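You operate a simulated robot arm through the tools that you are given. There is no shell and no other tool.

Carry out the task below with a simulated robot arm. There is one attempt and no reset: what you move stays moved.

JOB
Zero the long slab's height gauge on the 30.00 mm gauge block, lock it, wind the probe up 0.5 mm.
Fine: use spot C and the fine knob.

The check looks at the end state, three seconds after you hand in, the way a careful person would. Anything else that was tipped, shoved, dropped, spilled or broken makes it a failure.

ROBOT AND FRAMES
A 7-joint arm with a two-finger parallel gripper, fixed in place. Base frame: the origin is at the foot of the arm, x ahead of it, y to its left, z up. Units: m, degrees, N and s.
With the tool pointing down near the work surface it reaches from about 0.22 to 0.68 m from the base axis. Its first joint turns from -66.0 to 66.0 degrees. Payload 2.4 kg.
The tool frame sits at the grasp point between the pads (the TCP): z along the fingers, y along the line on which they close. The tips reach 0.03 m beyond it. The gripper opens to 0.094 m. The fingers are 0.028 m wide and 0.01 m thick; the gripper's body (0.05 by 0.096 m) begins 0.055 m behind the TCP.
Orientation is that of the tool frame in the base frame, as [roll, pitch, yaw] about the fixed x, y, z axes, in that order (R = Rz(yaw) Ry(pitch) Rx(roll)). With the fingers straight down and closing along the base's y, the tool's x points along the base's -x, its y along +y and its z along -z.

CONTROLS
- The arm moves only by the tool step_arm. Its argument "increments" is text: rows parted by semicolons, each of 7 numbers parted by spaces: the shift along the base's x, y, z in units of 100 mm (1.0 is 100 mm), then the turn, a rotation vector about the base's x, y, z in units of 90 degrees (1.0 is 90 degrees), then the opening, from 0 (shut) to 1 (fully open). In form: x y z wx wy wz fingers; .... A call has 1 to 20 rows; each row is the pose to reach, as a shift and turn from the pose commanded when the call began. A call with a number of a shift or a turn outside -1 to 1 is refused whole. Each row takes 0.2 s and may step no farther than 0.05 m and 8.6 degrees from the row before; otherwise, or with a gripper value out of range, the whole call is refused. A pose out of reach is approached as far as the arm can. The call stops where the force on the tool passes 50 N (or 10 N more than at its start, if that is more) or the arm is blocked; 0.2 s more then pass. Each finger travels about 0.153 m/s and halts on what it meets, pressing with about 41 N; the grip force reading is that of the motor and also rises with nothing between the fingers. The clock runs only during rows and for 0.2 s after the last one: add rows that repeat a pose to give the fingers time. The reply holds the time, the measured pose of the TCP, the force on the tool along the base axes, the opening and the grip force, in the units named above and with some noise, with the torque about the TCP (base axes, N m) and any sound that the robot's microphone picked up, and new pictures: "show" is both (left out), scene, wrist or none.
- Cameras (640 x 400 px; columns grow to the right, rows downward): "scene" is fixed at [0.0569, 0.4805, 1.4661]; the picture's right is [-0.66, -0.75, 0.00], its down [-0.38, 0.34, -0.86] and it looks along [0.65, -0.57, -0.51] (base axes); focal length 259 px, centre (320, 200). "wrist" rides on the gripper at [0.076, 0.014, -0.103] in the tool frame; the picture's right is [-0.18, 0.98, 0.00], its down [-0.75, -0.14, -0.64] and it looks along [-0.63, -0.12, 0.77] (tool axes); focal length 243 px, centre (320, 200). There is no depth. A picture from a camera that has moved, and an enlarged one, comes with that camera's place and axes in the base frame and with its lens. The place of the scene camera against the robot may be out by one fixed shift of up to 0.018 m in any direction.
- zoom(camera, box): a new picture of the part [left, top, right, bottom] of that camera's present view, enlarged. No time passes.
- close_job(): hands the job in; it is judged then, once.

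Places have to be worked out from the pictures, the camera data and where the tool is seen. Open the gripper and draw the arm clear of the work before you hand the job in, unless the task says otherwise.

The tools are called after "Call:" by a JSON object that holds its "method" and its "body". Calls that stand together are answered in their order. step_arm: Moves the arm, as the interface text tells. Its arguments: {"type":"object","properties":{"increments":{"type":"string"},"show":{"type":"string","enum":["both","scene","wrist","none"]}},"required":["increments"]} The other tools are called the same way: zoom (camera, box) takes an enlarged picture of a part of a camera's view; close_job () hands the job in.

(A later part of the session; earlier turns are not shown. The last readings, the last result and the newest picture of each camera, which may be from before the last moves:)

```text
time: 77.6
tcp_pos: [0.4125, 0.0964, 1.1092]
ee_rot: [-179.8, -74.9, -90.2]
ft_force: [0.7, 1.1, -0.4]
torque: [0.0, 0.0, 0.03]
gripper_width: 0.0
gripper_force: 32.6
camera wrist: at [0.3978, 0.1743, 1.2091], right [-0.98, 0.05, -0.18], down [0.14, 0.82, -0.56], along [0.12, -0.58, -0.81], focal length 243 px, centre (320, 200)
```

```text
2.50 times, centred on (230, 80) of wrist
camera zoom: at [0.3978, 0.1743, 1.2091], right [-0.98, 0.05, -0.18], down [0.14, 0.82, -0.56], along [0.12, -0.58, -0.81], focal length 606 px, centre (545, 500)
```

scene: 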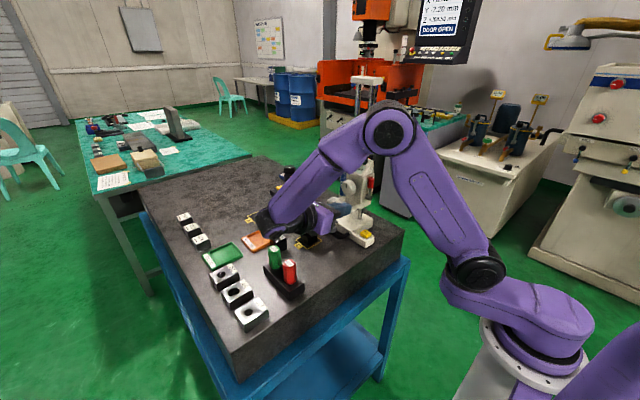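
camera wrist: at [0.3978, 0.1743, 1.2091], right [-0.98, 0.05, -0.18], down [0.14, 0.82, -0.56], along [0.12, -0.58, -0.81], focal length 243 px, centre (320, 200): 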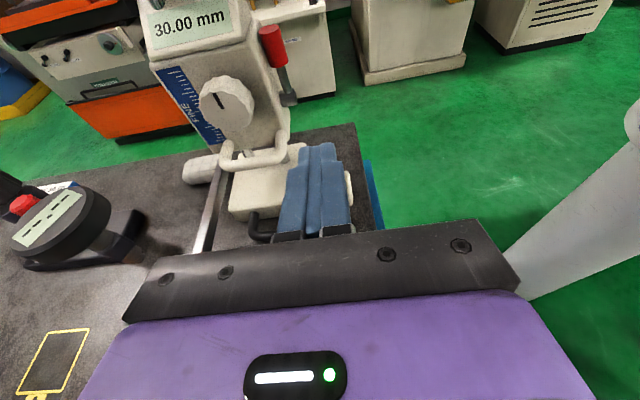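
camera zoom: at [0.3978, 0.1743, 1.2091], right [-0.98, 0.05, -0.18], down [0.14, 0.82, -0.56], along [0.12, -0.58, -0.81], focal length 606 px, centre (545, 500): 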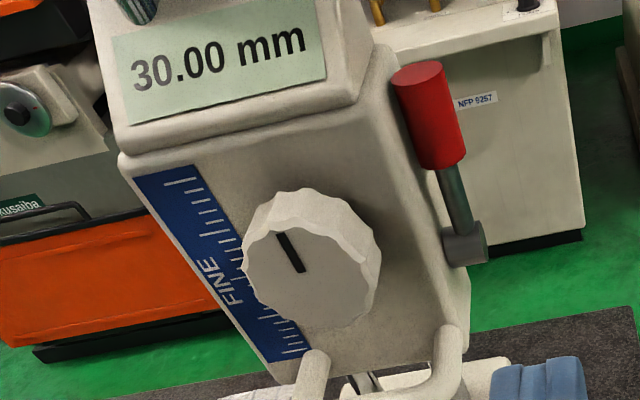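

ZERO set the display to 30.00 mm (gauge block value), so the final target reading is 30.50. Next the lock lever: pivot ≈ (0.443, −0.051, 1.077), red grip ≈ z 1.105–1.137. I reorient: back off, then spin the tool back −90° about its axis.

Call:
{"method": "step_arm", "body": {"increments": "0 0.2 0.2 0 0 0 0; -0.1 0.4 0.4 0 -0.088 -0.024 0; -0.2 0.6 0.6 0 -0.176 -0.047 0; -0.3 0.6 0.8 0 -0.263 -0.071 0; -0.3 0.6 0.8 0 -0.351 -0.094 0; -0.3 0.6 0.8 0 -0.439 -0.118 0; -0.3 0.6 0.8 0 -0.527 -0.141 0; -0.3 0.6 0.8 0 -0.615 -0.165 0; -0.3 0.6 0.8 0 -0.703 -0.188 0; -0.3 0.6 0.8 0 -0.79 -0.212 0; -0.3 0.6 0.8 0 -0.878 -0.235 0; -0.3 0.6 0.8 0 -0.966 -0.259 0; -0.3 0.6 0.8 0 -0.966 -0.259 0", "show": "none"}}

Call:
{"method": "step_arm", "body": {"increments": "-0.1 0 0.1 0.09 0 0 0.2; -0.2 0 0.2 0.18 0 0 0.4; -0.3 0 0.3 0.27 0 0 0.45; -0.4 0 0.4 0.36 0 0 0.45; -0.4 -0.1 0.5 0.45 0 0 0.45; -0.4 -0.2 0.6 0.54 0 0 0.45; -0.4 -0.3 0.6 0.63 0 0 0.45; -0.4 -0.4 0.6 0.72 0 0 0.45; -0.4 -0.5 0.6 0.8 0 0 0.45; -0.4 -0.6 0.6 0.833 0 0 0.45; -0.4 -0.6 0.6 0.833 0 0 0.45", "show": "both"}}

```text
time: 80.4
tcp_pos: [0.3829, 0.1568, 1.1887]
ee_rot: [-105.0, 0.2, -179.8]
ft_force: [0.4, -0.2, -0.5]
torque: [-0.03, 0.0, -0.01]
gripper_width: 0.0001
gripper_force: 33.3
```

```text
time: 82.8
tcp_pos: [0.3437, 0.0951, 1.2489]
ee_rot: [-179.9, 0.2, 180.0]
ft_force: [0.0, 0.7, 0.0]
torque: [0.04, -0.02, 0.02]
gripper_width: 0.0423
gripper_force: 0.1
camera wrist: at [0.266, 0.1091, 1.3507], right [0.18, 0.98, 0.0], down [0.75, -0.14, 0.65], along [0.63, -0.12, -0.76], focal length 243 px, centre (320, 200)
```

scene: 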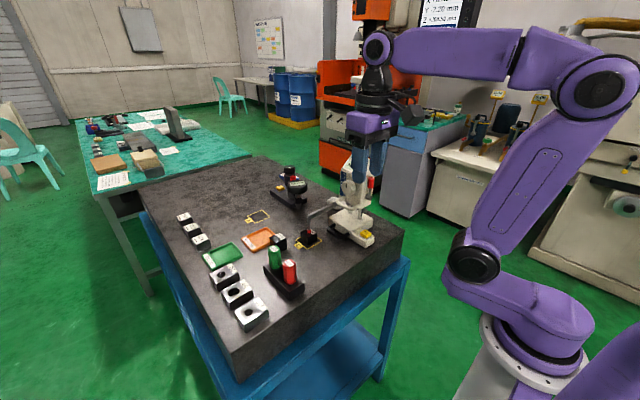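
wrist: 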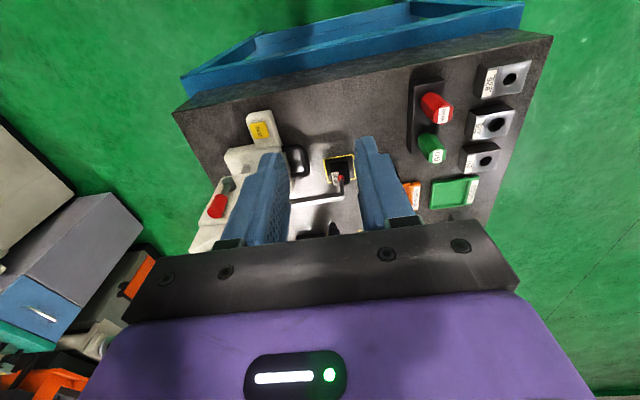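

Default orientation regained. I tilt 45° (tool pointing +x and down) while moving toward the lever's y.

Call:
{"method": "step_arm", "body": {"increments": "0.05 -0.1 0 0 -0.09 0 0.45; 0.1 -0.3 0 0 -0.18 0 0.45; 0.15 -0.5 0 0 -0.27 0 0.45; 0.2 -0.7 0 0 -0.36 0 0.45; 0.2 -0.9 0 0 -0.45 0 0.45; 0.2 -1.0 0 0 -0.5 0 0.45; 0.2 -1.0 0 0 -0.5 0 0.45", "show": "both"}}

```text
time: 84.4
tcp_pos: [0.363, -0.0039, 1.2475]
ee_rot: [-179.9, 45.4, 180.0]
ft_force: [-0.6, -0.9, 1.1]
torque: [-0.04, 0.02, -0.01]
gripper_width: 0.0424
gripper_force: 0.1
camera wrist: at [0.2363, 0.01, 1.2662], right [0.13, 0.98, 0.13], down [0.07, -0.14, 0.99], along [0.99, -0.12, -0.09], focal length 243 px, centre (320, 200)
```

scene: 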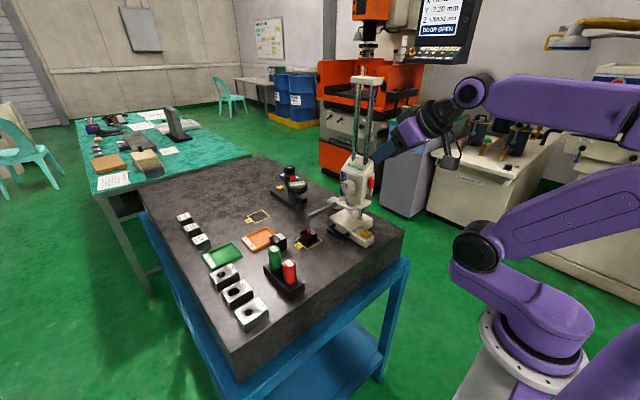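
wrist: 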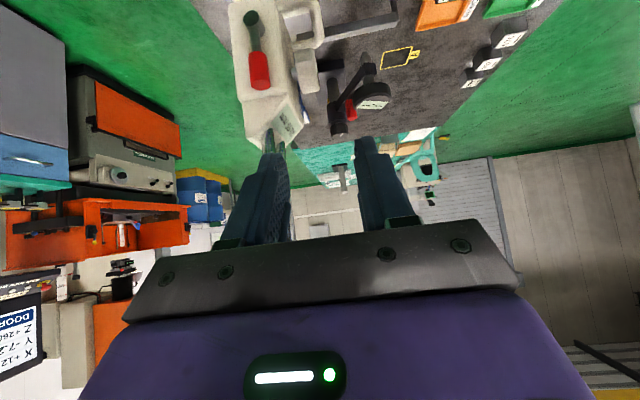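

The lever and the carriage side face are in view (inverted). I zoom in to measure them and look for lock markings.

Call:
{"method": "zoom", "body": {"camera": "wrist", "box": [210, 0, 330, 150]}}

Call:
{"method": "zoom", "body": {"camera": "scene", "box": [330, 140, 400, 210]}}

```text
2.67 times, centred on (270, 75) of wrist
camera zoom: at [0.2363, 0.01, 1.2662], right [0.13, 0.98, 0.13], down [0.07, -0.14, 0.99], along [0.99, -0.12, -0.09], focal length 647 px, centre (453, 533)
```

zoom: 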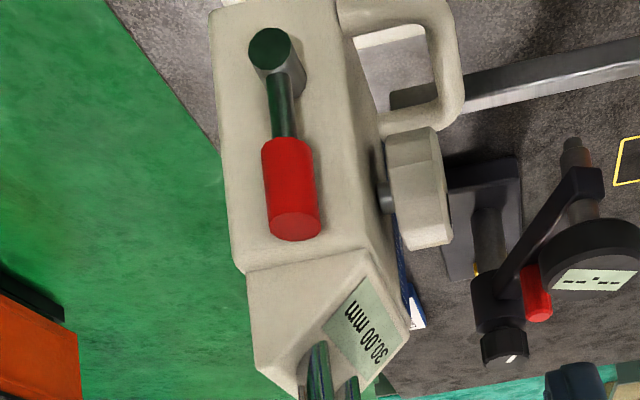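

```text
5.71 times, centred on (365, 175) of scene
camera zoom: at [0.0568, 0.4805, 1.4661], right [-0.66, -0.75, 0.0], down [-0.38, 0.34, -0.86], along [0.65, -0.57, -0.51], focal length 1479 px, centre (63, 343)
```

zoom: 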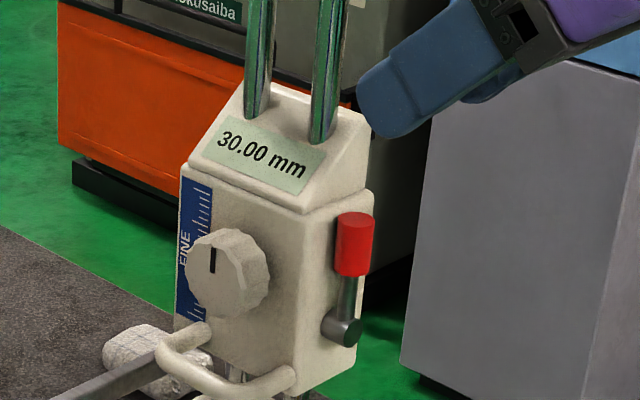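

Lever: y≈−0.055, pivot z≈1.072, red grip z 1.10–1.133; display 30.00 still. I move in front of it, then straddle it with fingers 42 mm apart.

Call:
{"method": "step_arm", "body": {"increments": "0.05 -0.25 -0.1 0 0 0 0.45; 0.1 -0.51 -0.3 0 0 0 0.45; 0.1 -0.51 -0.5 0 0 0 0.45; 0.1 -0.51 -0.5 0 0 0 0.45", "show": "none"}}

Call:
{"method": "step_arm", "body": {"increments": "0.15 0 -0.2 0 0 0 0.45; 0.3 0 -0.4 0 0 0 0.45; 0.4 0 -0.53 0 0 0 0.45; 0.45 0 -0.595 0 0 0 0.45; 0.45 0 -0.595 0 0 0 0.45", "show": "both"}}

Call:
{"method": "zoom", "body": {"camera": "wrist", "box": [230, 60, 410, 240]}}

Call:
{"method": "zoom", "body": {"camera": "scene", "box": [330, 140, 410, 220]}}

```text
time: 85.4
tcp_pos: [0.3723, -0.0543, 1.1992]
ee_rot: [-179.9, 45.3, -179.9]
ft_force: [0.1, 0.3, -0.3]
torque: [0.0, -0.03, 0.03]
gripper_width: 0.0423
gripper_force: 0.0
```

```text
time: 86.6
tcp_pos: [0.4174, -0.0531, 1.14]
ee_rot: [-180.0, 45.2, -180.0]
ft_force: [0.2, 0.2, -0.7]
torque: [0.01, 0.01, 0.0]
gripper_width: 0.0423
gripper_force: 0.1
camera wrist: at [0.2909, -0.0403, 1.1575], right [0.13, 0.98, 0.13], down [0.08, -0.14, 0.99], along [0.99, -0.12, -0.09], focal length 243 px, centre (320, 200)
```

scene: 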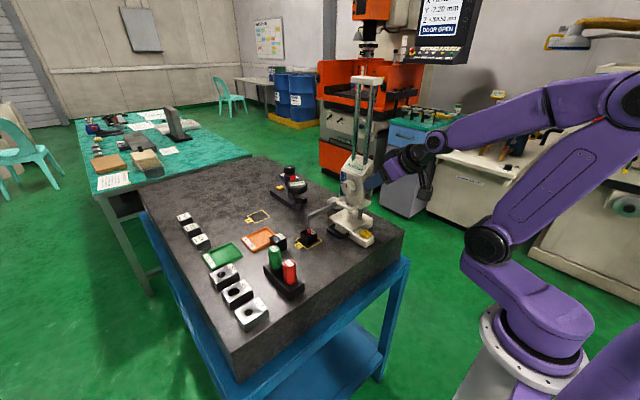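
wrist: 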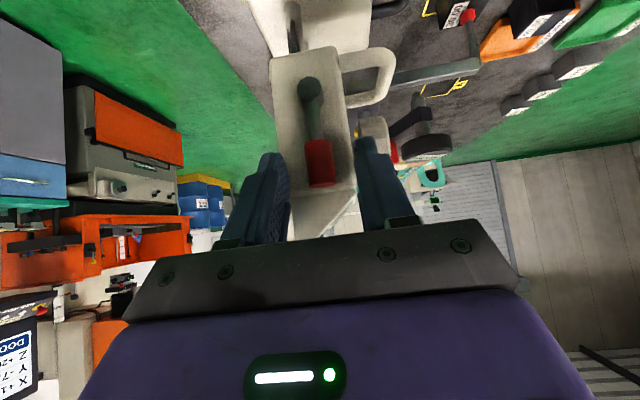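

```text
2.22 times, centred on (320, 150) of wrist
camera zoom: at [0.2909, -0.0403, 1.1575], right [0.13, 0.98, 0.13], down [0.08, -0.14, 0.99], along [0.99, -0.12, -0.09], focal length 539 px, centre (320, 311)
```

zoom: 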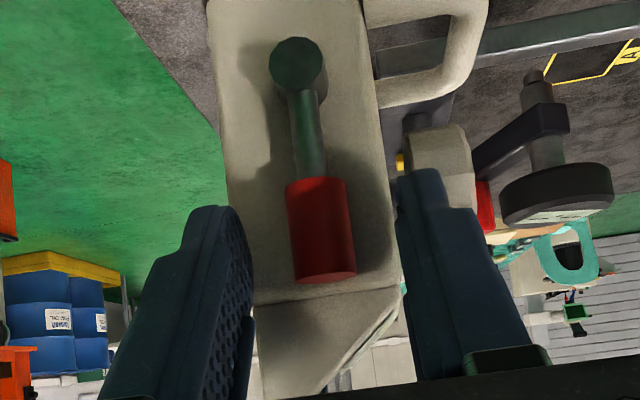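

```text
5.00 times, centred on (370, 180) of scene
camera zoom: at [0.0569, 0.4805, 1.4661], right [-0.66, -0.75, 0.0], down [-0.38, 0.34, -0.86], along [0.65, -0.57, -0.51], focal length 1294 px, centre (70, 300)
```

zoom: 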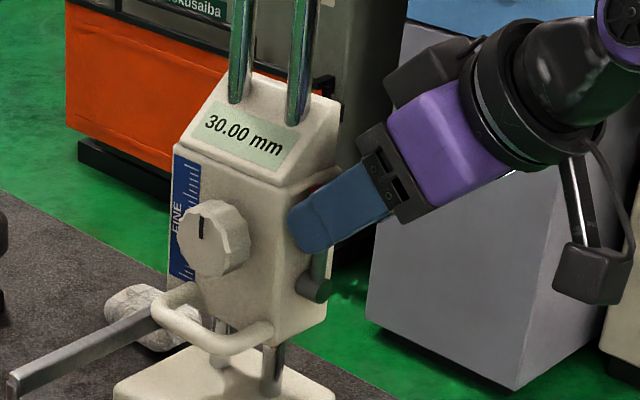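

The fingers straddle the lever (display 30.00). I push gently toward +y first: 15 mm in steps, watching force and lever motion.

Call:
{"method": "step_arm", "body": {"increments": "0 0.06 0 0 0 0 0.45; 0 0.1 0 0 0 0 0.45; 0 0.12 0 0 0 0 0.45; 0 0.14 0 0 0 0 0.45", "show": "none"}}

Call:
{"method": "zoom", "body": {"camera": "wrist", "box": [230, 60, 410, 240]}}

```text
time: 87.6
tcp_pos: [0.4181, -0.0422, 1.138]
ee_rot: [-179.9, 45.3, 179.8]
ft_force: [-0.4, -2.3, 1.4]
torque: [-0.04, -0.01, -0.03]
gripper_width: 0.0438
gripper_force: 1.5
```

```text
2.22 times, centred on (320, 150) of wrist
camera zoom: at [0.2913, -0.0274, 1.1569], right [0.13, 0.98, 0.13], down [0.07, -0.14, 0.99], along [0.99, -0.12, -0.09], focal length 539 px, centre (320, 311)
```

zoom: 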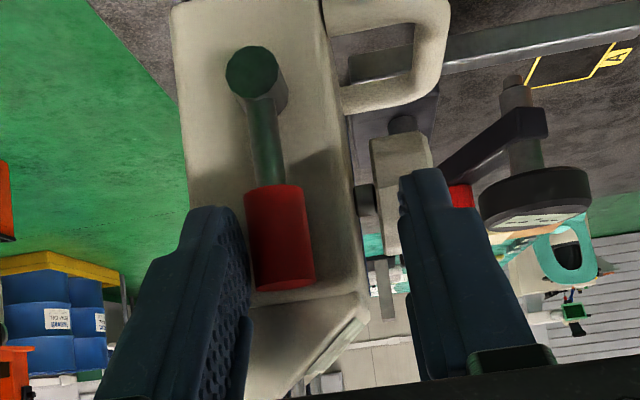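

Contact at ~2.3 N. Continue 4 mm further to see if the lever swings.

Call:
{"method": "step_arm", "body": {"increments": "0 0.02 0 0 0 0 0.45; 0 0.04 0 0 0 0 0.45", "show": "none"}}

Call:
{"method": "zoom", "body": {"camera": "wrist", "box": [230, 60, 410, 240]}}

Call:
{"method": "zoom", "body": {"camera": "scene", "box": [330, 140, 410, 220]}}

```text
time: 88.2
tcp_pos: [0.4177, -0.0363, 1.1379]
ee_rot: [180.0, 45.2, 179.9]
ft_force: [-0.2, -2.1, 0.5]
torque: [-0.07, -0.01, -0.05]
gripper_width: 0.0433
gripper_force: 0.7
```

```text
2.22 times, centred on (320, 150) of wrist
camera zoom: at [0.2911, -0.0228, 1.1568], right [0.13, 0.98, 0.13], down [0.07, -0.14, 0.99], along [0.99, -0.12, -0.09], focal length 539 px, centre (320, 311)
```

zoom: 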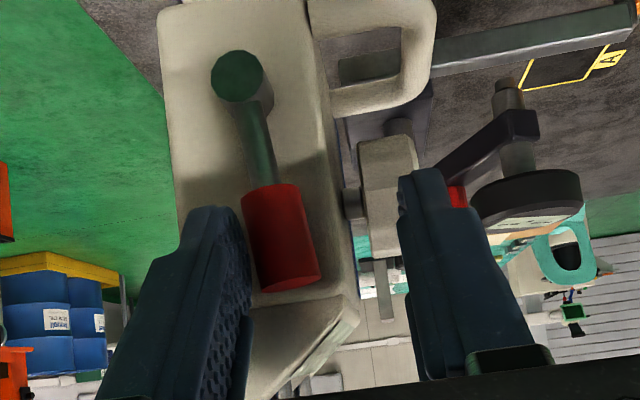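

```text
5.00 times, centred on (370, 180) of scene
camera zoom: at [0.0568, 0.4804, 1.4661], right [-0.66, -0.75, 0.0], down [-0.38, 0.34, -0.86], along [0.65, -0.57, -0.51], focal length 1294 px, centre (70, 300)
```

zoom: 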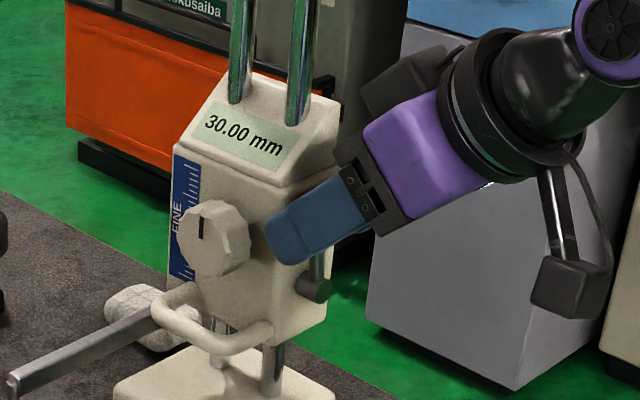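

The lever swings toward +y with ~2 N and the display stays 30.00. I follow its arc further to about 35°.

Call:
{"method": "step_arm", "body": {"increments": "0 0.045 -0.025 0 0 0 0.45; 0 0.09 -0.047 0 0 0 0.45; 0 0.145 -0.06 0 0 0 0.45; 0 0.2 -0.079 0 0 0 0.45", "show": "none"}}

Call:
{"method": "zoom", "body": {"camera": "wrist", "box": [230, 60, 410, 240]}}

Call:
{"method": "zoom", "body": {"camera": "scene", "box": [330, 140, 410, 220]}}

```text
time: 89.2
tcp_pos: [0.4175, -0.0162, 1.1302]
ee_rot: [-179.9, 45.1, -180.0]
ft_force: [-0.3, -0.8, 0.6]
torque: [-0.02, -0.03, -0.01]
gripper_width: 0.0425
gripper_force: 0.0
```

```text
2.22 times, centred on (320, 150) of wrist
camera zoom: at [0.2908, -0.0028, 1.1489], right [0.13, 0.98, 0.13], down [0.07, -0.14, 0.99], along [0.99, -0.12, -0.09], focal length 539 px, centre (320, 311)
```

zoom: 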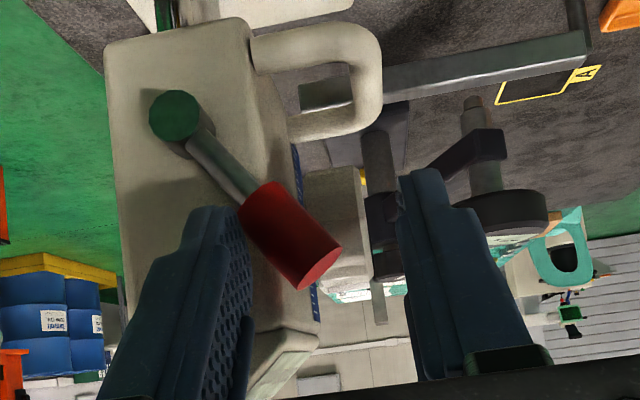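

```text
5.00 times, centred on (370, 180) of scene
camera zoom: at [0.0568, 0.4805, 1.4661], right [-0.66, -0.75, 0.0], down [-0.38, 0.34, -0.86], along [0.65, -0.57, -0.51], focal length 1294 px, centre (70, 300)
```

zoom: 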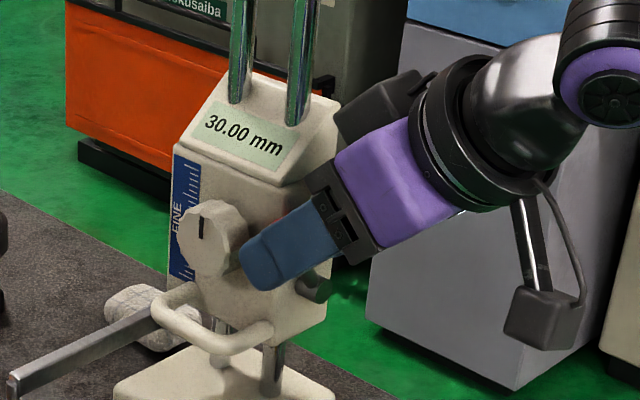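

Lever at ~40°, display still 30.00. Continue along the arc to ~65°.

Call:
{"method": "step_arm", "body": {"increments": "0 0.05 -0.03 0 0 0 0.45; 0 0.094 -0.06 0 0 0 0.45; 0 0.137 -0.1 0 0 0 0.45; 0 0.174 -0.142 0 0 0 0.45", "show": "none"}}

Call:
{"method": "zoom", "body": {"camera": "wrist", "box": [230, 60, 410, 240]}}

Call:
{"method": "zoom", "body": {"camera": "scene", "box": [330, 140, 410, 220]}}

```text
time: 90.2
tcp_pos: [0.4182, 0.0001, 1.1163]
ee_rot: [180.0, 45.3, -180.0]
ft_force: [0.6, -0.8, 0.5]
torque: [-0.01, 0.0, -0.02]
gripper_width: 0.0423
gripper_force: 0.2
```

```text
2.22 times, centred on (320, 150) of wrist
camera zoom: at [0.2906, 0.0138, 1.1349], right [0.13, 0.98, 0.13], down [0.07, -0.14, 0.99], along [0.99, -0.12, -0.09], focal length 539 px, centre (320, 311)
```

zoom: 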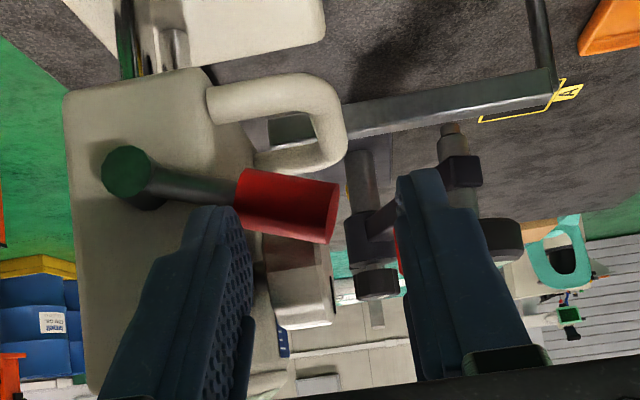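

```text
5.00 times, centred on (370, 180) of scene
camera zoom: at [0.0569, 0.4805, 1.4661], right [-0.66, -0.75, 0.0], down [-0.38, 0.34, -0.86], along [0.65, -0.57, -0.51], focal length 1294 px, centre (70, 300)
```

zoom: 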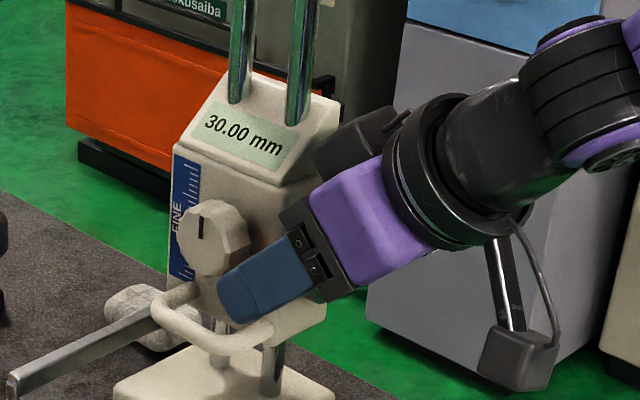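

Lever at roughly 75°. I continue down along the arc toward 90°, watching for a click or stop.

Call:
{"method": "step_arm", "body": {"increments": "0 0.03 -0.05 0 0 0 0.45; 0 0.055 -0.1 0 0 0 0.45; 0 0.07 -0.14 0 0 0 0.45", "show": "none"}}

Call:
{"method": "zoom", "body": {"camera": "wrist", "box": [230, 60, 410, 240]}}

Call:
{"method": "zoom", "body": {"camera": "scene", "box": [330, 140, 410, 220]}}

```text
time: 90.8
tcp_pos: [0.4189, 0.0022, 1.1121]
ee_rot: [-179.6, 46.1, 179.8]
ft_force: [-29.4, -3.2, 21.0]
torque: [-0.55, 0.19, -0.76]
gripper_width: 0.0447
gripper_force: 2.5
stopped in row 3: the force on the tool passed its limit at 60 N (the readings are from after the stop); the commanded pose is now the measured one
```

```text
2.22 times, centred on (320, 150) of wrist
camera zoom: at [0.2922, 0.0177, 1.1298], right [0.14, 0.98, 0.13], down [0.06, -0.14, 0.99], along [0.99, -0.13, -0.08], focal length 539 px, centre (320, 311)
```

zoom: 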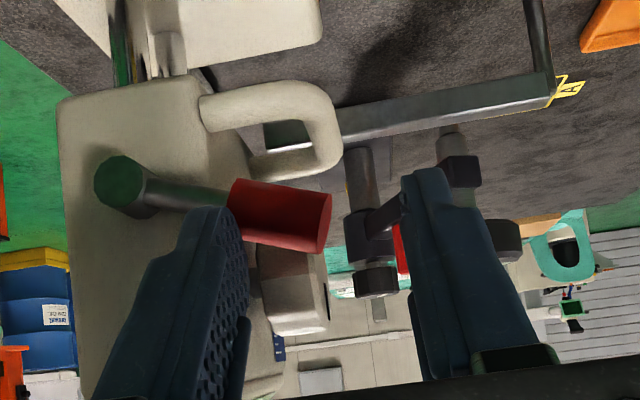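

```text
5.00 times, centred on (370, 180) of scene
camera zoom: at [0.0556, 0.4803, 1.4662], right [-0.66, -0.75, 0.0], down [-0.38, 0.34, -0.86], along [0.65, -0.57, -0.51], focal length 1294 px, centre (70, 300)
```

zoom: 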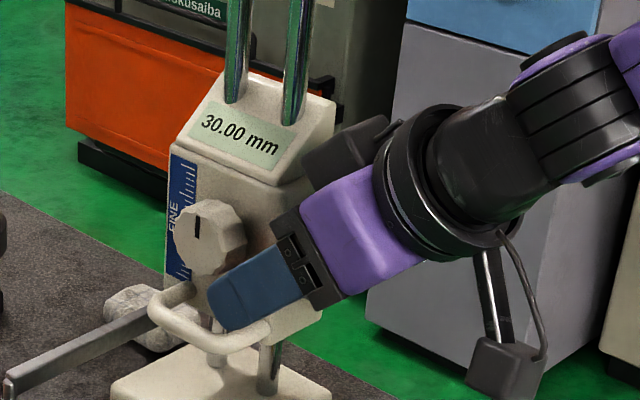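

The force limit tripped: the lever seems to be at its stop and the slanted fingertip pushed the gauge in +x a little. I back off immediately along the tool axis and inspect.

Call:
{"method": "step_arm", "body": {"increments": "-0.02 0 0.03 0 0 0 0.45; -0.1 0 0.1 0 0 0 0.45; -0.25 0 0.25 0 0 0 0.45; -0.45 0 0.45 0 0 0 0.45; -0.45 0 0.45 0 0 0 0.45", "show": "both"}}

Call:
{"method": "zoom", "body": {"camera": "scene", "box": [290, 140, 400, 260]}}

Call:
{"method": "zoom", "body": {"camera": "wrist", "box": [200, 0, 420, 180]}}

```text
time: 92.0
tcp_pos: [0.3741, 0.0028, 1.1568]
ee_rot: [-179.7, 45.9, -180.0]
ft_force: [0.4, 0.3, 1.1]
torque: [-0.05, 0.0, -0.02]
gripper_width: 0.0424
gripper_force: 0.0
camera wrist: at [0.2472, 0.0185, 1.1743], right [0.13, 0.98, 0.13], down [0.06, -0.14, 0.99], along [0.99, -0.12, -0.08], focal length 243 px, centre (320, 200)
```

scene: 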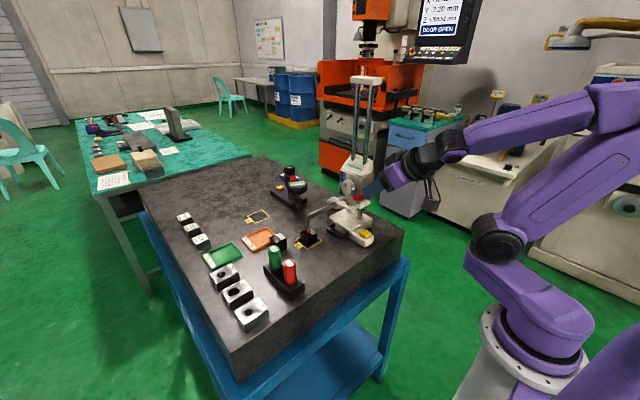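
wrist: 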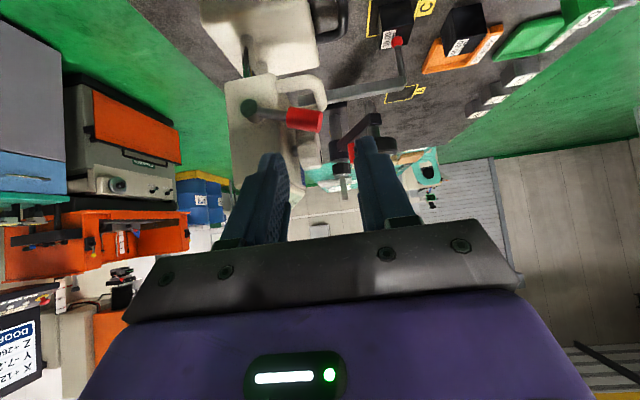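

```text
3.33 times, centred on (345, 200) of scene
camera zoom: at [0.0568, 0.4805, 1.4661], right [-0.66, -0.75, 0.0], down [-0.38, 0.34, -0.86], along [0.65, -0.57, -0.51], focal length 863 px, centre (237, 200)
```

zoom: 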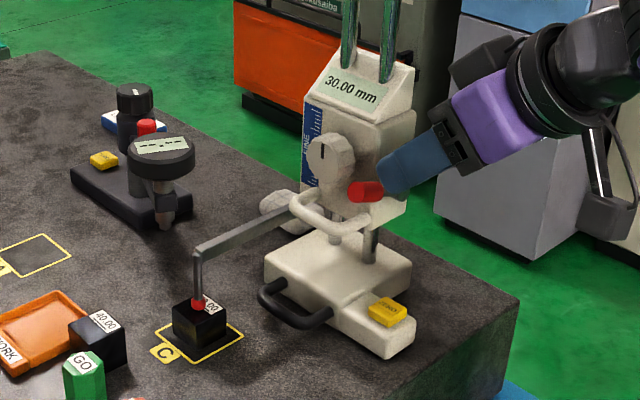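

```text
2.22 times, centred on (310, 90) of wrist
camera zoom: at [0.2472, 0.0185, 1.1743], right [0.13, 0.98, 0.13], down [0.06, -0.14, 0.99], along [0.99, -0.12, -0.08], focal length 539 px, centre (342, 444)
```

zoom: 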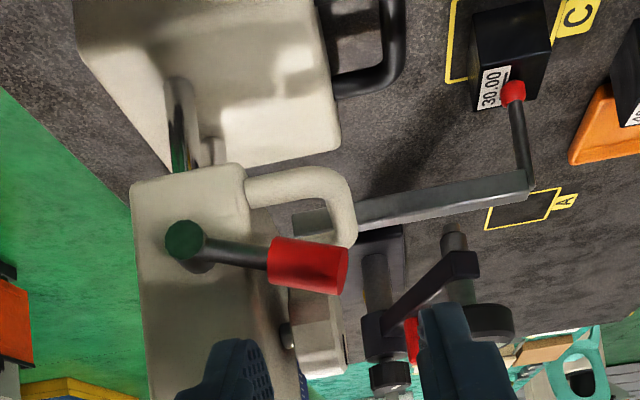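

The lever is now tipped forward, display 30.00. I zoom onto the probe tip, block and gauge to see whether anything moved.

Call:
{"method": "zoom", "body": {"camera": "wrist", "box": [350, 0, 450, 70]}}

Call:
{"method": "zoom", "body": {"camera": "scene", "box": [290, 210, 340, 260]}}

Call:
{"method": "zoom", "body": {"camera": "scene", "box": [335, 150, 395, 205]}}

```text
5.71 times, centred on (400, 35) of wrist
camera zoom: at [0.2472, 0.0185, 1.1743], right [0.13, 0.98, 0.13], down [0.06, -0.14, 0.99], along [0.99, -0.12, -0.08], focal length 1386 px, centre (-137, 1143)
```

zoom: 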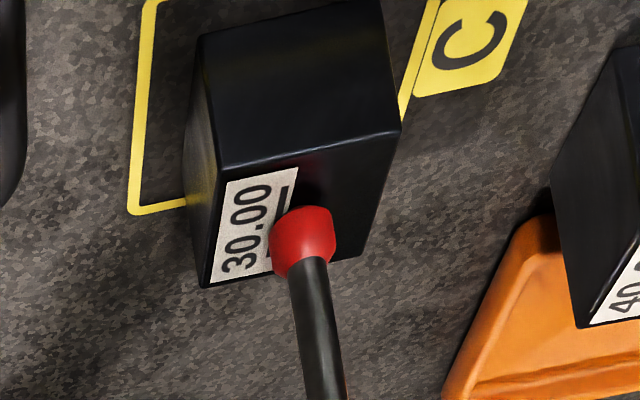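

```text
8.00 times, centred on (315, 235) of scene
camera zoom: at [0.0568, 0.4805, 1.4661], right [-0.66, -0.75, 0.0], down [-0.38, 0.34, -0.86], along [0.65, -0.57, -0.51], focal length 2070 px, centre (360, -80)
```

zoom: 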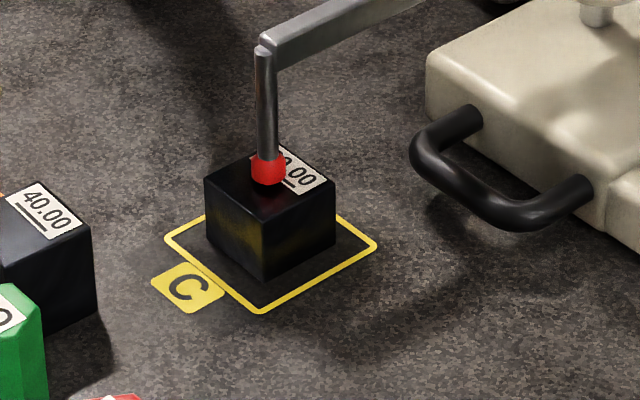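

```text
7.27 times, centred on (365, 178) of scene
camera zoom: at [0.0568, 0.4805, 1.4661], right [-0.66, -0.75, 0.0], down [-0.38, 0.34, -0.86], along [0.65, -0.57, -0.51], focal length 1882 px, centre (-7, 364)
```

zoom: 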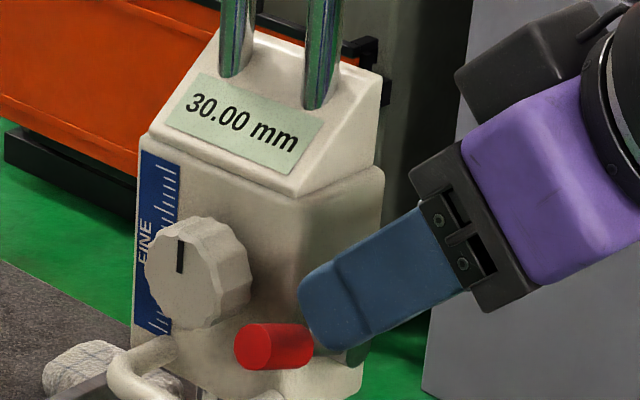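

The block is still centred on C with the probe on it; the gauge moved only ~1–2 mm. The lever now lies at ≈71° forward, apparently its stop. To test whether it's locked I'll return to the knob; first straighten and retreat.

Call:
{"method": "step_arm", "body": {"increments": "-0.1 0 0.2 0 0.09 0 0.45; -0.2 0.1 0.4 0 0.18 0 0.45; -0.3 0.3 0.6 0 0.27 0 0.45; -0.3 0.5 0.8 0 0.36 0 0.45; -0.3 0.7 0.9 0 0.44 0 0.45; -0.3 0.9 0.9 0 0.512 0 0.45; -0.3 0.9 0.9 0 0.512 0 0.45", "show": "none"}}

Call:
{"method": "step_arm", "body": {"increments": "0 0 0 -0.09 0 0 0.6; 0 0.1 0 -0.18 0 0 0.6; 0 0.2 0 -0.27 0 0 0.6; 0 0.3 0 -0.36 0 0 0.6; 0 0.4 -0.1 -0.45 0 0 0.6; 0 0.5 -0.2 -0.54 0 0 0.6; 0.1 0.6 -0.3 -0.63 0 0 0.6; 0.2 0.6 -0.4 -0.72 0 0 0.6; 0.3 0.6 -0.5 -0.8 0 0 0.6; 0.4 0.6 -0.6 -0.833 0 0 0.6; 0.4 0.6 -0.6 -0.833 0 0 0.6", "show": "both"}}

```text
time: 93.6
tcp_pos: [0.345, 0.0937, 1.2485]
ee_rot: [-179.7, -0.4, -179.9]
ft_force: [0.2, -0.1, 0.6]
torque: [0.01, -0.04, 0.01]
gripper_width: 0.0423
gripper_force: 0.0
```

```text
time: 96.0
tcp_pos: [0.3851, 0.1539, 1.1877]
ee_rot: [-104.7, 0.0, 179.8]
ft_force: [-0.2, -0.5, -0.5]
torque: [-0.01, 0.01, -0.02]
gripper_width: 0.0565
gripper_force: 0.0
camera wrist: at [0.3088, 0.2568, 1.2005], right [0.18, 0.25, -0.95], down [0.76, 0.58, 0.3], along [0.63, -0.77, -0.08], focal length 243 px, centre (320, 200)
```

scene: 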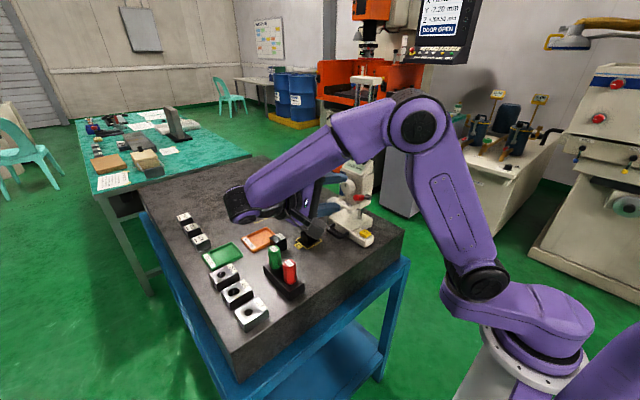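
wrist: 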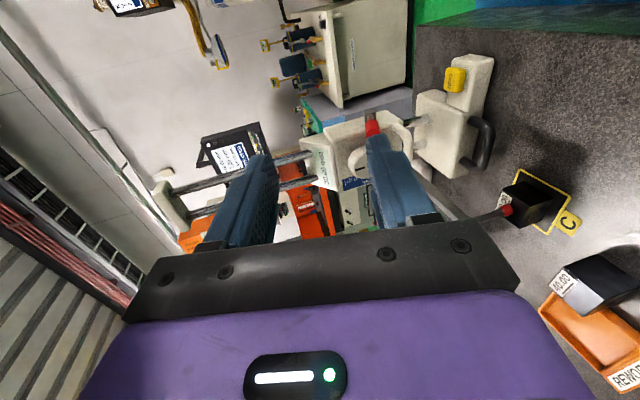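

I get a view of the lever's new position from the front here; zoom in.

Call:
{"method": "zoom", "body": {"camera": "wrist", "box": [290, 80, 450, 220]}}

Call:
{"method": "zoom", "body": {"camera": "scene", "box": [320, 150, 400, 230]}}

```text
2.86 times, centred on (370, 150) of wrist
camera zoom: at [0.3088, 0.2568, 1.2005], right [0.18, 0.25, -0.95], down [0.76, 0.58, 0.3], along [0.63, -0.77, -0.08], focal length 693 px, centre (177, 343)
```

zoom: 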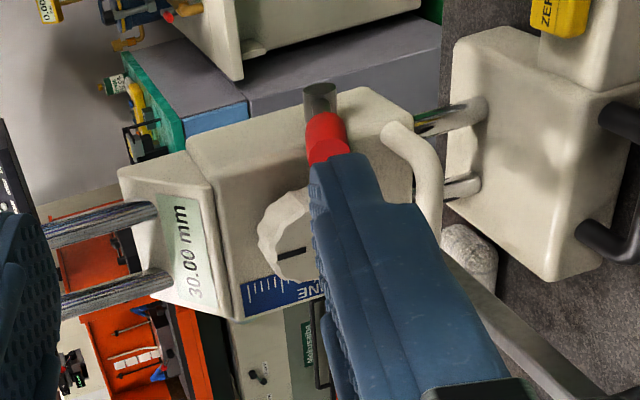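

```text
5.00 times, centred on (360, 190) of scene
camera zoom: at [0.0569, 0.4805, 1.4661], right [-0.66, -0.75, 0.0], down [-0.38, 0.34, -0.86], along [0.65, -0.57, -0.51], focal length 1294 px, centre (120, 250)
```

zoom: 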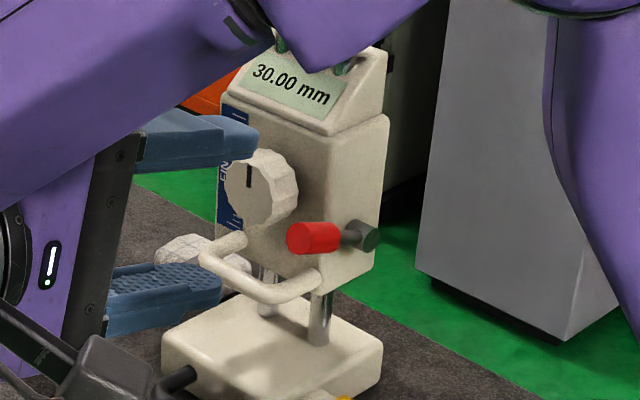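

Lever at ~70°, display 30.00. Now I spin the tool +90° again (camera up, fingers closing along x) to go to the knob; I'll use a narrow opening because the lever grip is now next to it.

Call:
{"method": "step_arm", "body": {"increments": "0.1 0 0 0 0.088 0.024 0.51; 0.2 0 0 0 0.176 0.047 0.51; 0.3 0 0 0 0.263 0.071 0.51; 0.4 0 0 0 0.351 0.094 0.51; 0.5 0 -0.1 0 0.439 0.118 0.51; 0.6 0 -0.2 0 0.527 0.141 0.51; 0.7 0 -0.3 0 0.615 0.165 0.51; 0.8 0 -0.4 0 0.703 0.188 0.51; 0.9 -0.1 -0.5 0 0.79 0.212 0.51; 1.0 -0.2 -0.6 0 0.878 0.235 0.51; 1.0 -0.3 -0.62 0 0.966 0.259 0.51; 1.0 -0.3 -0.62 0 0.966 0.259 0.51", "show": "none"}}

Call:
{"method": "step_arm", "body": {"increments": "0.03 -0.2 -0.01 0 0 0 0.51; 0.05 -0.45 -0.03 0 0 0 0.51; 0.05 -0.45 -0.03 0 0 0 0.51", "show": "both"}}

Call:
{"method": "zoom", "body": {"camera": "wrist", "box": [220, 0, 420, 240]}}

```text
time: 98.6
tcp_pos: [0.4849, 0.1236, 1.1266]
ee_rot: [179.9, -75.2, -89.6]
ft_force: [0.4, 0.5, -0.4]
torque: [0.0, -0.02, 0.0]
gripper_width: 0.0477
gripper_force: 0.0
```

```text
time: 99.4
tcp_pos: [0.4911, 0.0792, 1.1227]
ee_rot: [-179.8, -75.3, -89.9]
ft_force: [-0.3, 0.0, -0.3]
torque: [-0.01, -0.03, -0.01]
gripper_width: 0.0479
gripper_force: 0.1
camera wrist: at [0.4749, 0.1579, 1.2222], right [-0.98, 0.04, -0.18], down [0.14, 0.81, -0.56], along [0.12, -0.58, -0.81], focal length 243 px, centre (320, 200)
```

scene: 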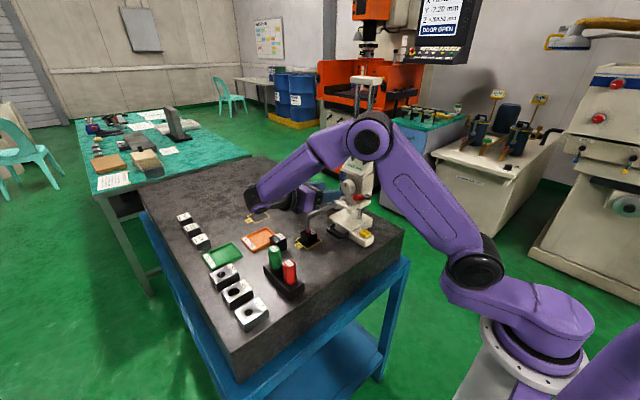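
wrist: 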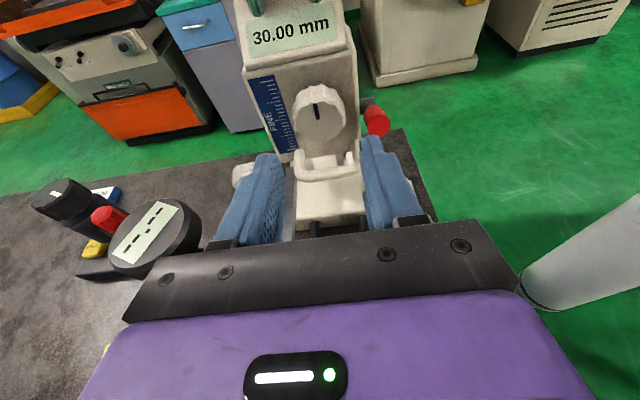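

```text
1.67 times, centred on (320, 120) of wrist
camera zoom: at [0.4749, 0.1579, 1.2222], right [-0.98, 0.04, -0.18], down [0.14, 0.81, -0.56], along [0.12, -0.58, -0.81], focal length 404 px, centre (320, 333)
```

zoom: 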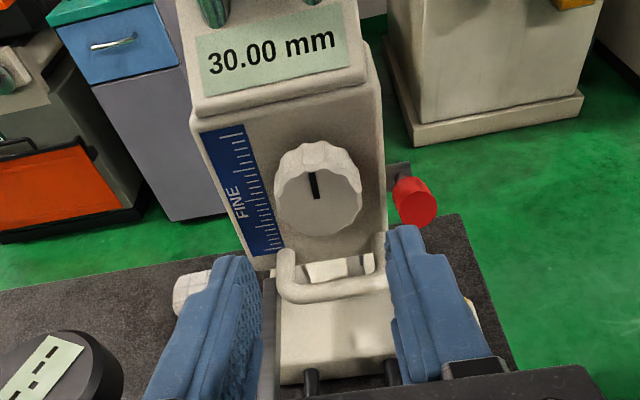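

Knob centre x≈0.490; the lever grip's near side is at x≈0.454, leaving little room for a finger. I'll pre-rotate the gripper +45° about the knob axis so the fingers pass clear of the lever.

Call:
{"method": "step_arm", "body": {"increments": "0.03 0 -0.002 0 0.0833 0 0.5; 0.059 0 -0.008 0 0.1667 0 0.5; 0.087 0 -0.017 0 0.25 0 0.5; 0.114 0 -0.03 0 0.3333 0 0.5; 0.138 0 -0.047 0 0.4167 0 0.5; 0.161 0 -0.066 0 0.5 0 0.5; 0.161 0 -0.066 0 0.5 0 0.5", "show": "both"}}

Call:
{"method": "zoom", "body": {"camera": "wrist", "box": [200, 0, 440, 240]}}

```text
time: 101.0
tcp_pos: [0.5061, 0.0781, 1.1156]
ee_rot: [104.7, -42.9, -20.5]
ft_force: [-0.6, -0.7, -0.4]
torque: [-0.03, -0.02, -0.02]
gripper_width: 0.0471
gripper_force: 0.0
camera wrist: at [0.5668, 0.1583, 1.1968], right [-0.82, 0.04, 0.57], down [-0.3, 0.81, -0.5], along [-0.49, -0.58, -0.66], focal length 243 px, centre (320, 200)
```

scene: 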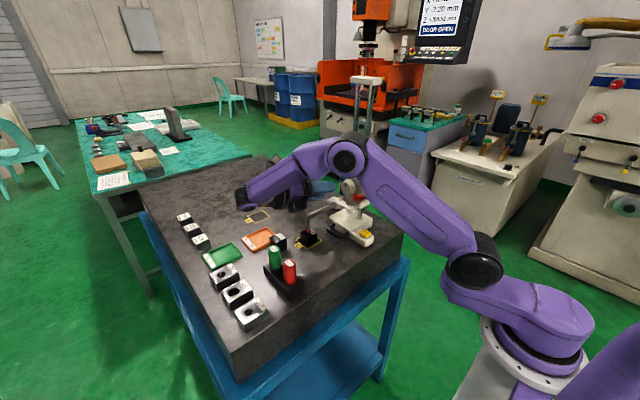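
wrist: 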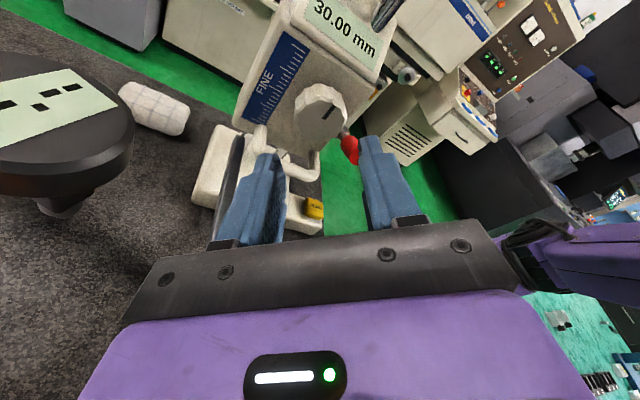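

```text
1.67 times, centred on (320, 120) of wrist
camera zoom: at [0.5668, 0.1583, 1.1968], right [-0.82, 0.04, 0.57], down [-0.3, 0.81, -0.5], along [-0.49, -0.58, -0.66], focal length 404 px, centre (320, 333)
```

zoom: 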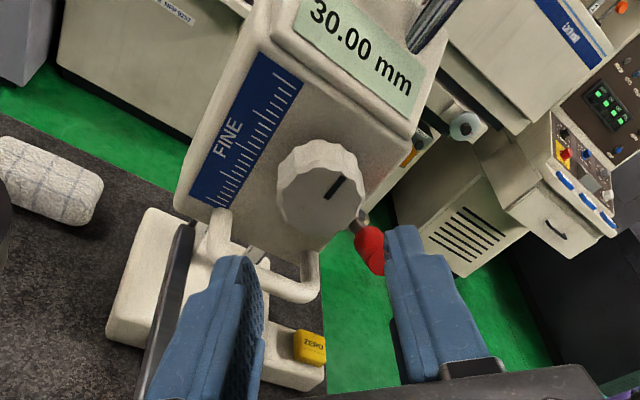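

At +45° the −x finger sits above the lever. I advance ~70 mm along the tool axis around the knob.

Call:
{"method": "step_arm", "body": {"increments": "-0.03 -0.18 -0.031 0 0 0 0.5; -0.06 -0.36 -0.062 0 0 0 0.5; -0.09 -0.54 -0.093 0 0 0 0.5; -0.114 -0.67 -0.118 0 0 0 0.5; -0.114 -0.67 -0.118 0 0 0 0.5", "show": "wrist"}}

Call:
{"method": "zoom", "body": {"camera": "wrist", "box": [220, 60, 420, 240]}}

Call:
{"method": "zoom", "body": {"camera": "scene", "box": [320, 140, 400, 220]}}

```text
time: 102.2
tcp_pos: [0.4957, 0.0121, 1.1036]
ee_rot: [104.5, -43.1, -20.4]
ft_force: [-0.6, 0.4, -0.5]
torque: [-0.01, 0.02, -0.01]
gripper_width: 0.0468
gripper_force: 0.0
camera wrist: at [0.5557, 0.0905, 1.1848], right [-0.82, 0.04, 0.57], down [-0.3, 0.81, -0.5], along [-0.48, -0.58, -0.66], focal length 243 px, centre (320, 200)
```

wrist: 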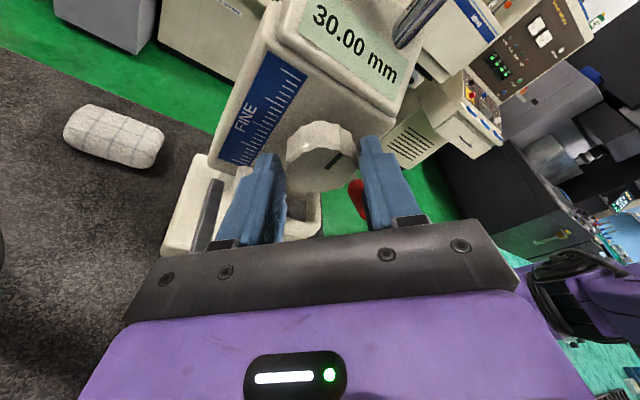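

```text
2.22 times, centred on (320, 150) of wrist
camera zoom: at [0.5557, 0.0905, 1.1848], right [-0.82, 0.04, 0.57], down [-0.3, 0.81, -0.5], along [-0.48, -0.58, -0.66], focal length 539 px, centre (320, 311)
```

zoom: 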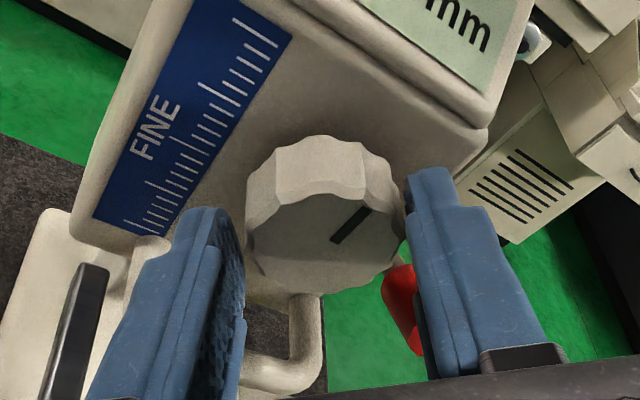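

```text
5.00 times, centred on (360, 180) of scene
camera zoom: at [0.0569, 0.4805, 1.4661], right [-0.66, -0.75, 0.0], down [-0.38, 0.34, -0.86], along [0.65, -0.57, -0.51], focal length 1294 px, centre (120, 300)
```

zoom: 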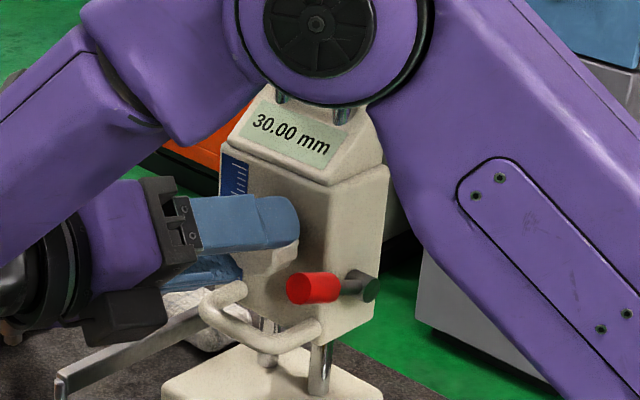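

The pads are centred around the knob, clear of the lever. Close gently.

Call:
{"method": "step_arm", "body": {"increments": "0 0 0 0 0 0 0.46; 0 0 0 0 0 0 0.44; 0 0 0 0 0 0 0.42; 0 0 0 0 0 0 0.4; 0 0 0 0 0 0 0.38; 0 0 0 0 0 0 0.36; 0 0 0 0 0 0 0.36", "show": "wrist"}}

```text
time: 103.8
tcp_pos: [0.4951, 0.0123, 1.1045]
ee_rot: [104.5, -43.1, -20.6]
ft_force: [-9.3, -0.5, 9.0]
torque: [-0.38, 0.12, -0.28]
gripper_width: 0.0402
gripper_force: 44.2
camera wrist: at [0.5553, 0.0906, 1.1854], right [-0.82, 0.04, 0.57], down [-0.3, 0.81, -0.5], along [-0.48, -0.58, -0.66], focal length 243 px, centre (320, 200)
```

wrist: 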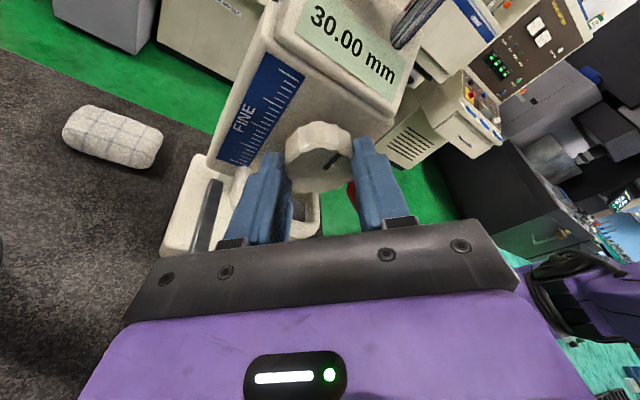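

Gripped with ~13 N offset along the closing axis. I shift slightly (−0.7 mm x, +1.5 mm z), which relieves that and also tests the lock: if locked, the display must stay at 30.00.

Call:
{"method": "step_arm", "body": {"increments": "-0.004 0 0.004 0 0 0 0.36; -0.007 0 0.008 0 0 0 0.36; -0.007 0 0.015 0 0 0 0.36; -0.007 0 0.015 0 0 0 0.36", "show": "wrist"}}

```text
time: 104.8
tcp_pos: [0.4956, 0.0109, 1.1047]
ee_rot: [104.8, -43.0, -20.5]
ft_force: [0.7, -6.9, -9.0]
torque: [-0.31, 0.01, 0.56]
gripper_width: 0.0397
gripper_force: 44.9
camera wrist: at [0.555, 0.0905, 1.186], right [-0.82, 0.04, 0.57], down [-0.3, 0.81, -0.49], along [-0.48, -0.58, -0.66], focal length 243 px, centre (320, 200)
```

wrist: 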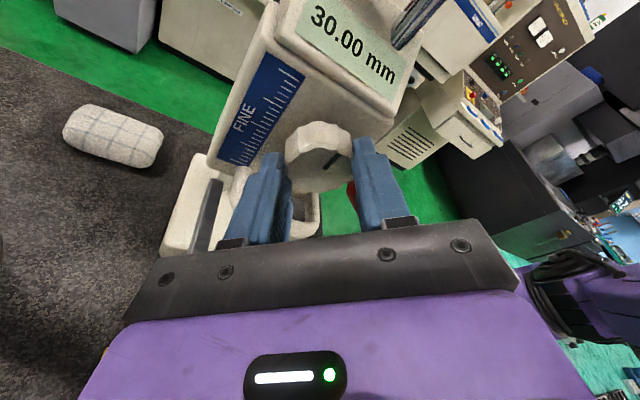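

Force is −9 N in z but the display holds 30.00 — the carriage is locked. Now I neutralise the lift and turn the knob 10° clockwise to see its effect.

Call:
{"method": "step_arm", "body": {"increments": "0 0 -0.007 0 0 0 0.36; -0.004 0 -0.003 0 -0.0556 0 0.36; -0.009 0 0.001 0 -0.1111 0 0.36; -0.009 0 0.001 0 -0.1111 0 0.36", "show": "wrist"}}

Call:
{"method": "zoom", "body": {"camera": "wrist", "box": [220, 0, 420, 180]}}

```text
time: 105.8
tcp_pos: [0.4929, 0.0125, 1.1053]
ee_rot: [110.5, -52.4, -24.9]
ft_force: [5.9, -9.5, -8.7]
torque: [0.37, -0.09, 0.28]
gripper_width: 0.0399
gripper_force: 44.9
camera wrist: at [0.5384, 0.0906, 1.1958], right [-0.91, 0.04, 0.42], down [-0.21, 0.81, -0.54], along [-0.36, -0.58, -0.73], focal length 243 px, centre (320, 200)
```

wrist: 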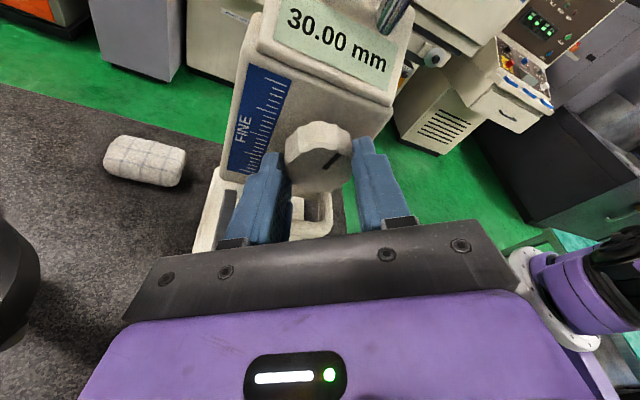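

```text
2.22 times, centred on (320, 90) of wrist
camera zoom: at [0.5384, 0.0906, 1.1958], right [-0.91, 0.04, 0.42], down [-0.21, 0.81, -0.54], along [-0.36, -0.58, -0.73], focal length 539 px, centre (320, 444)
```

zoom: 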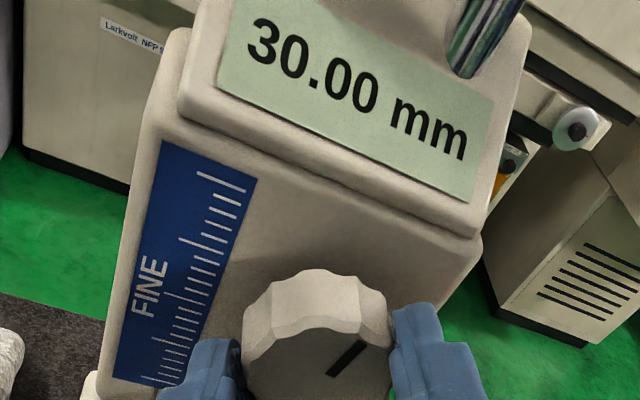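

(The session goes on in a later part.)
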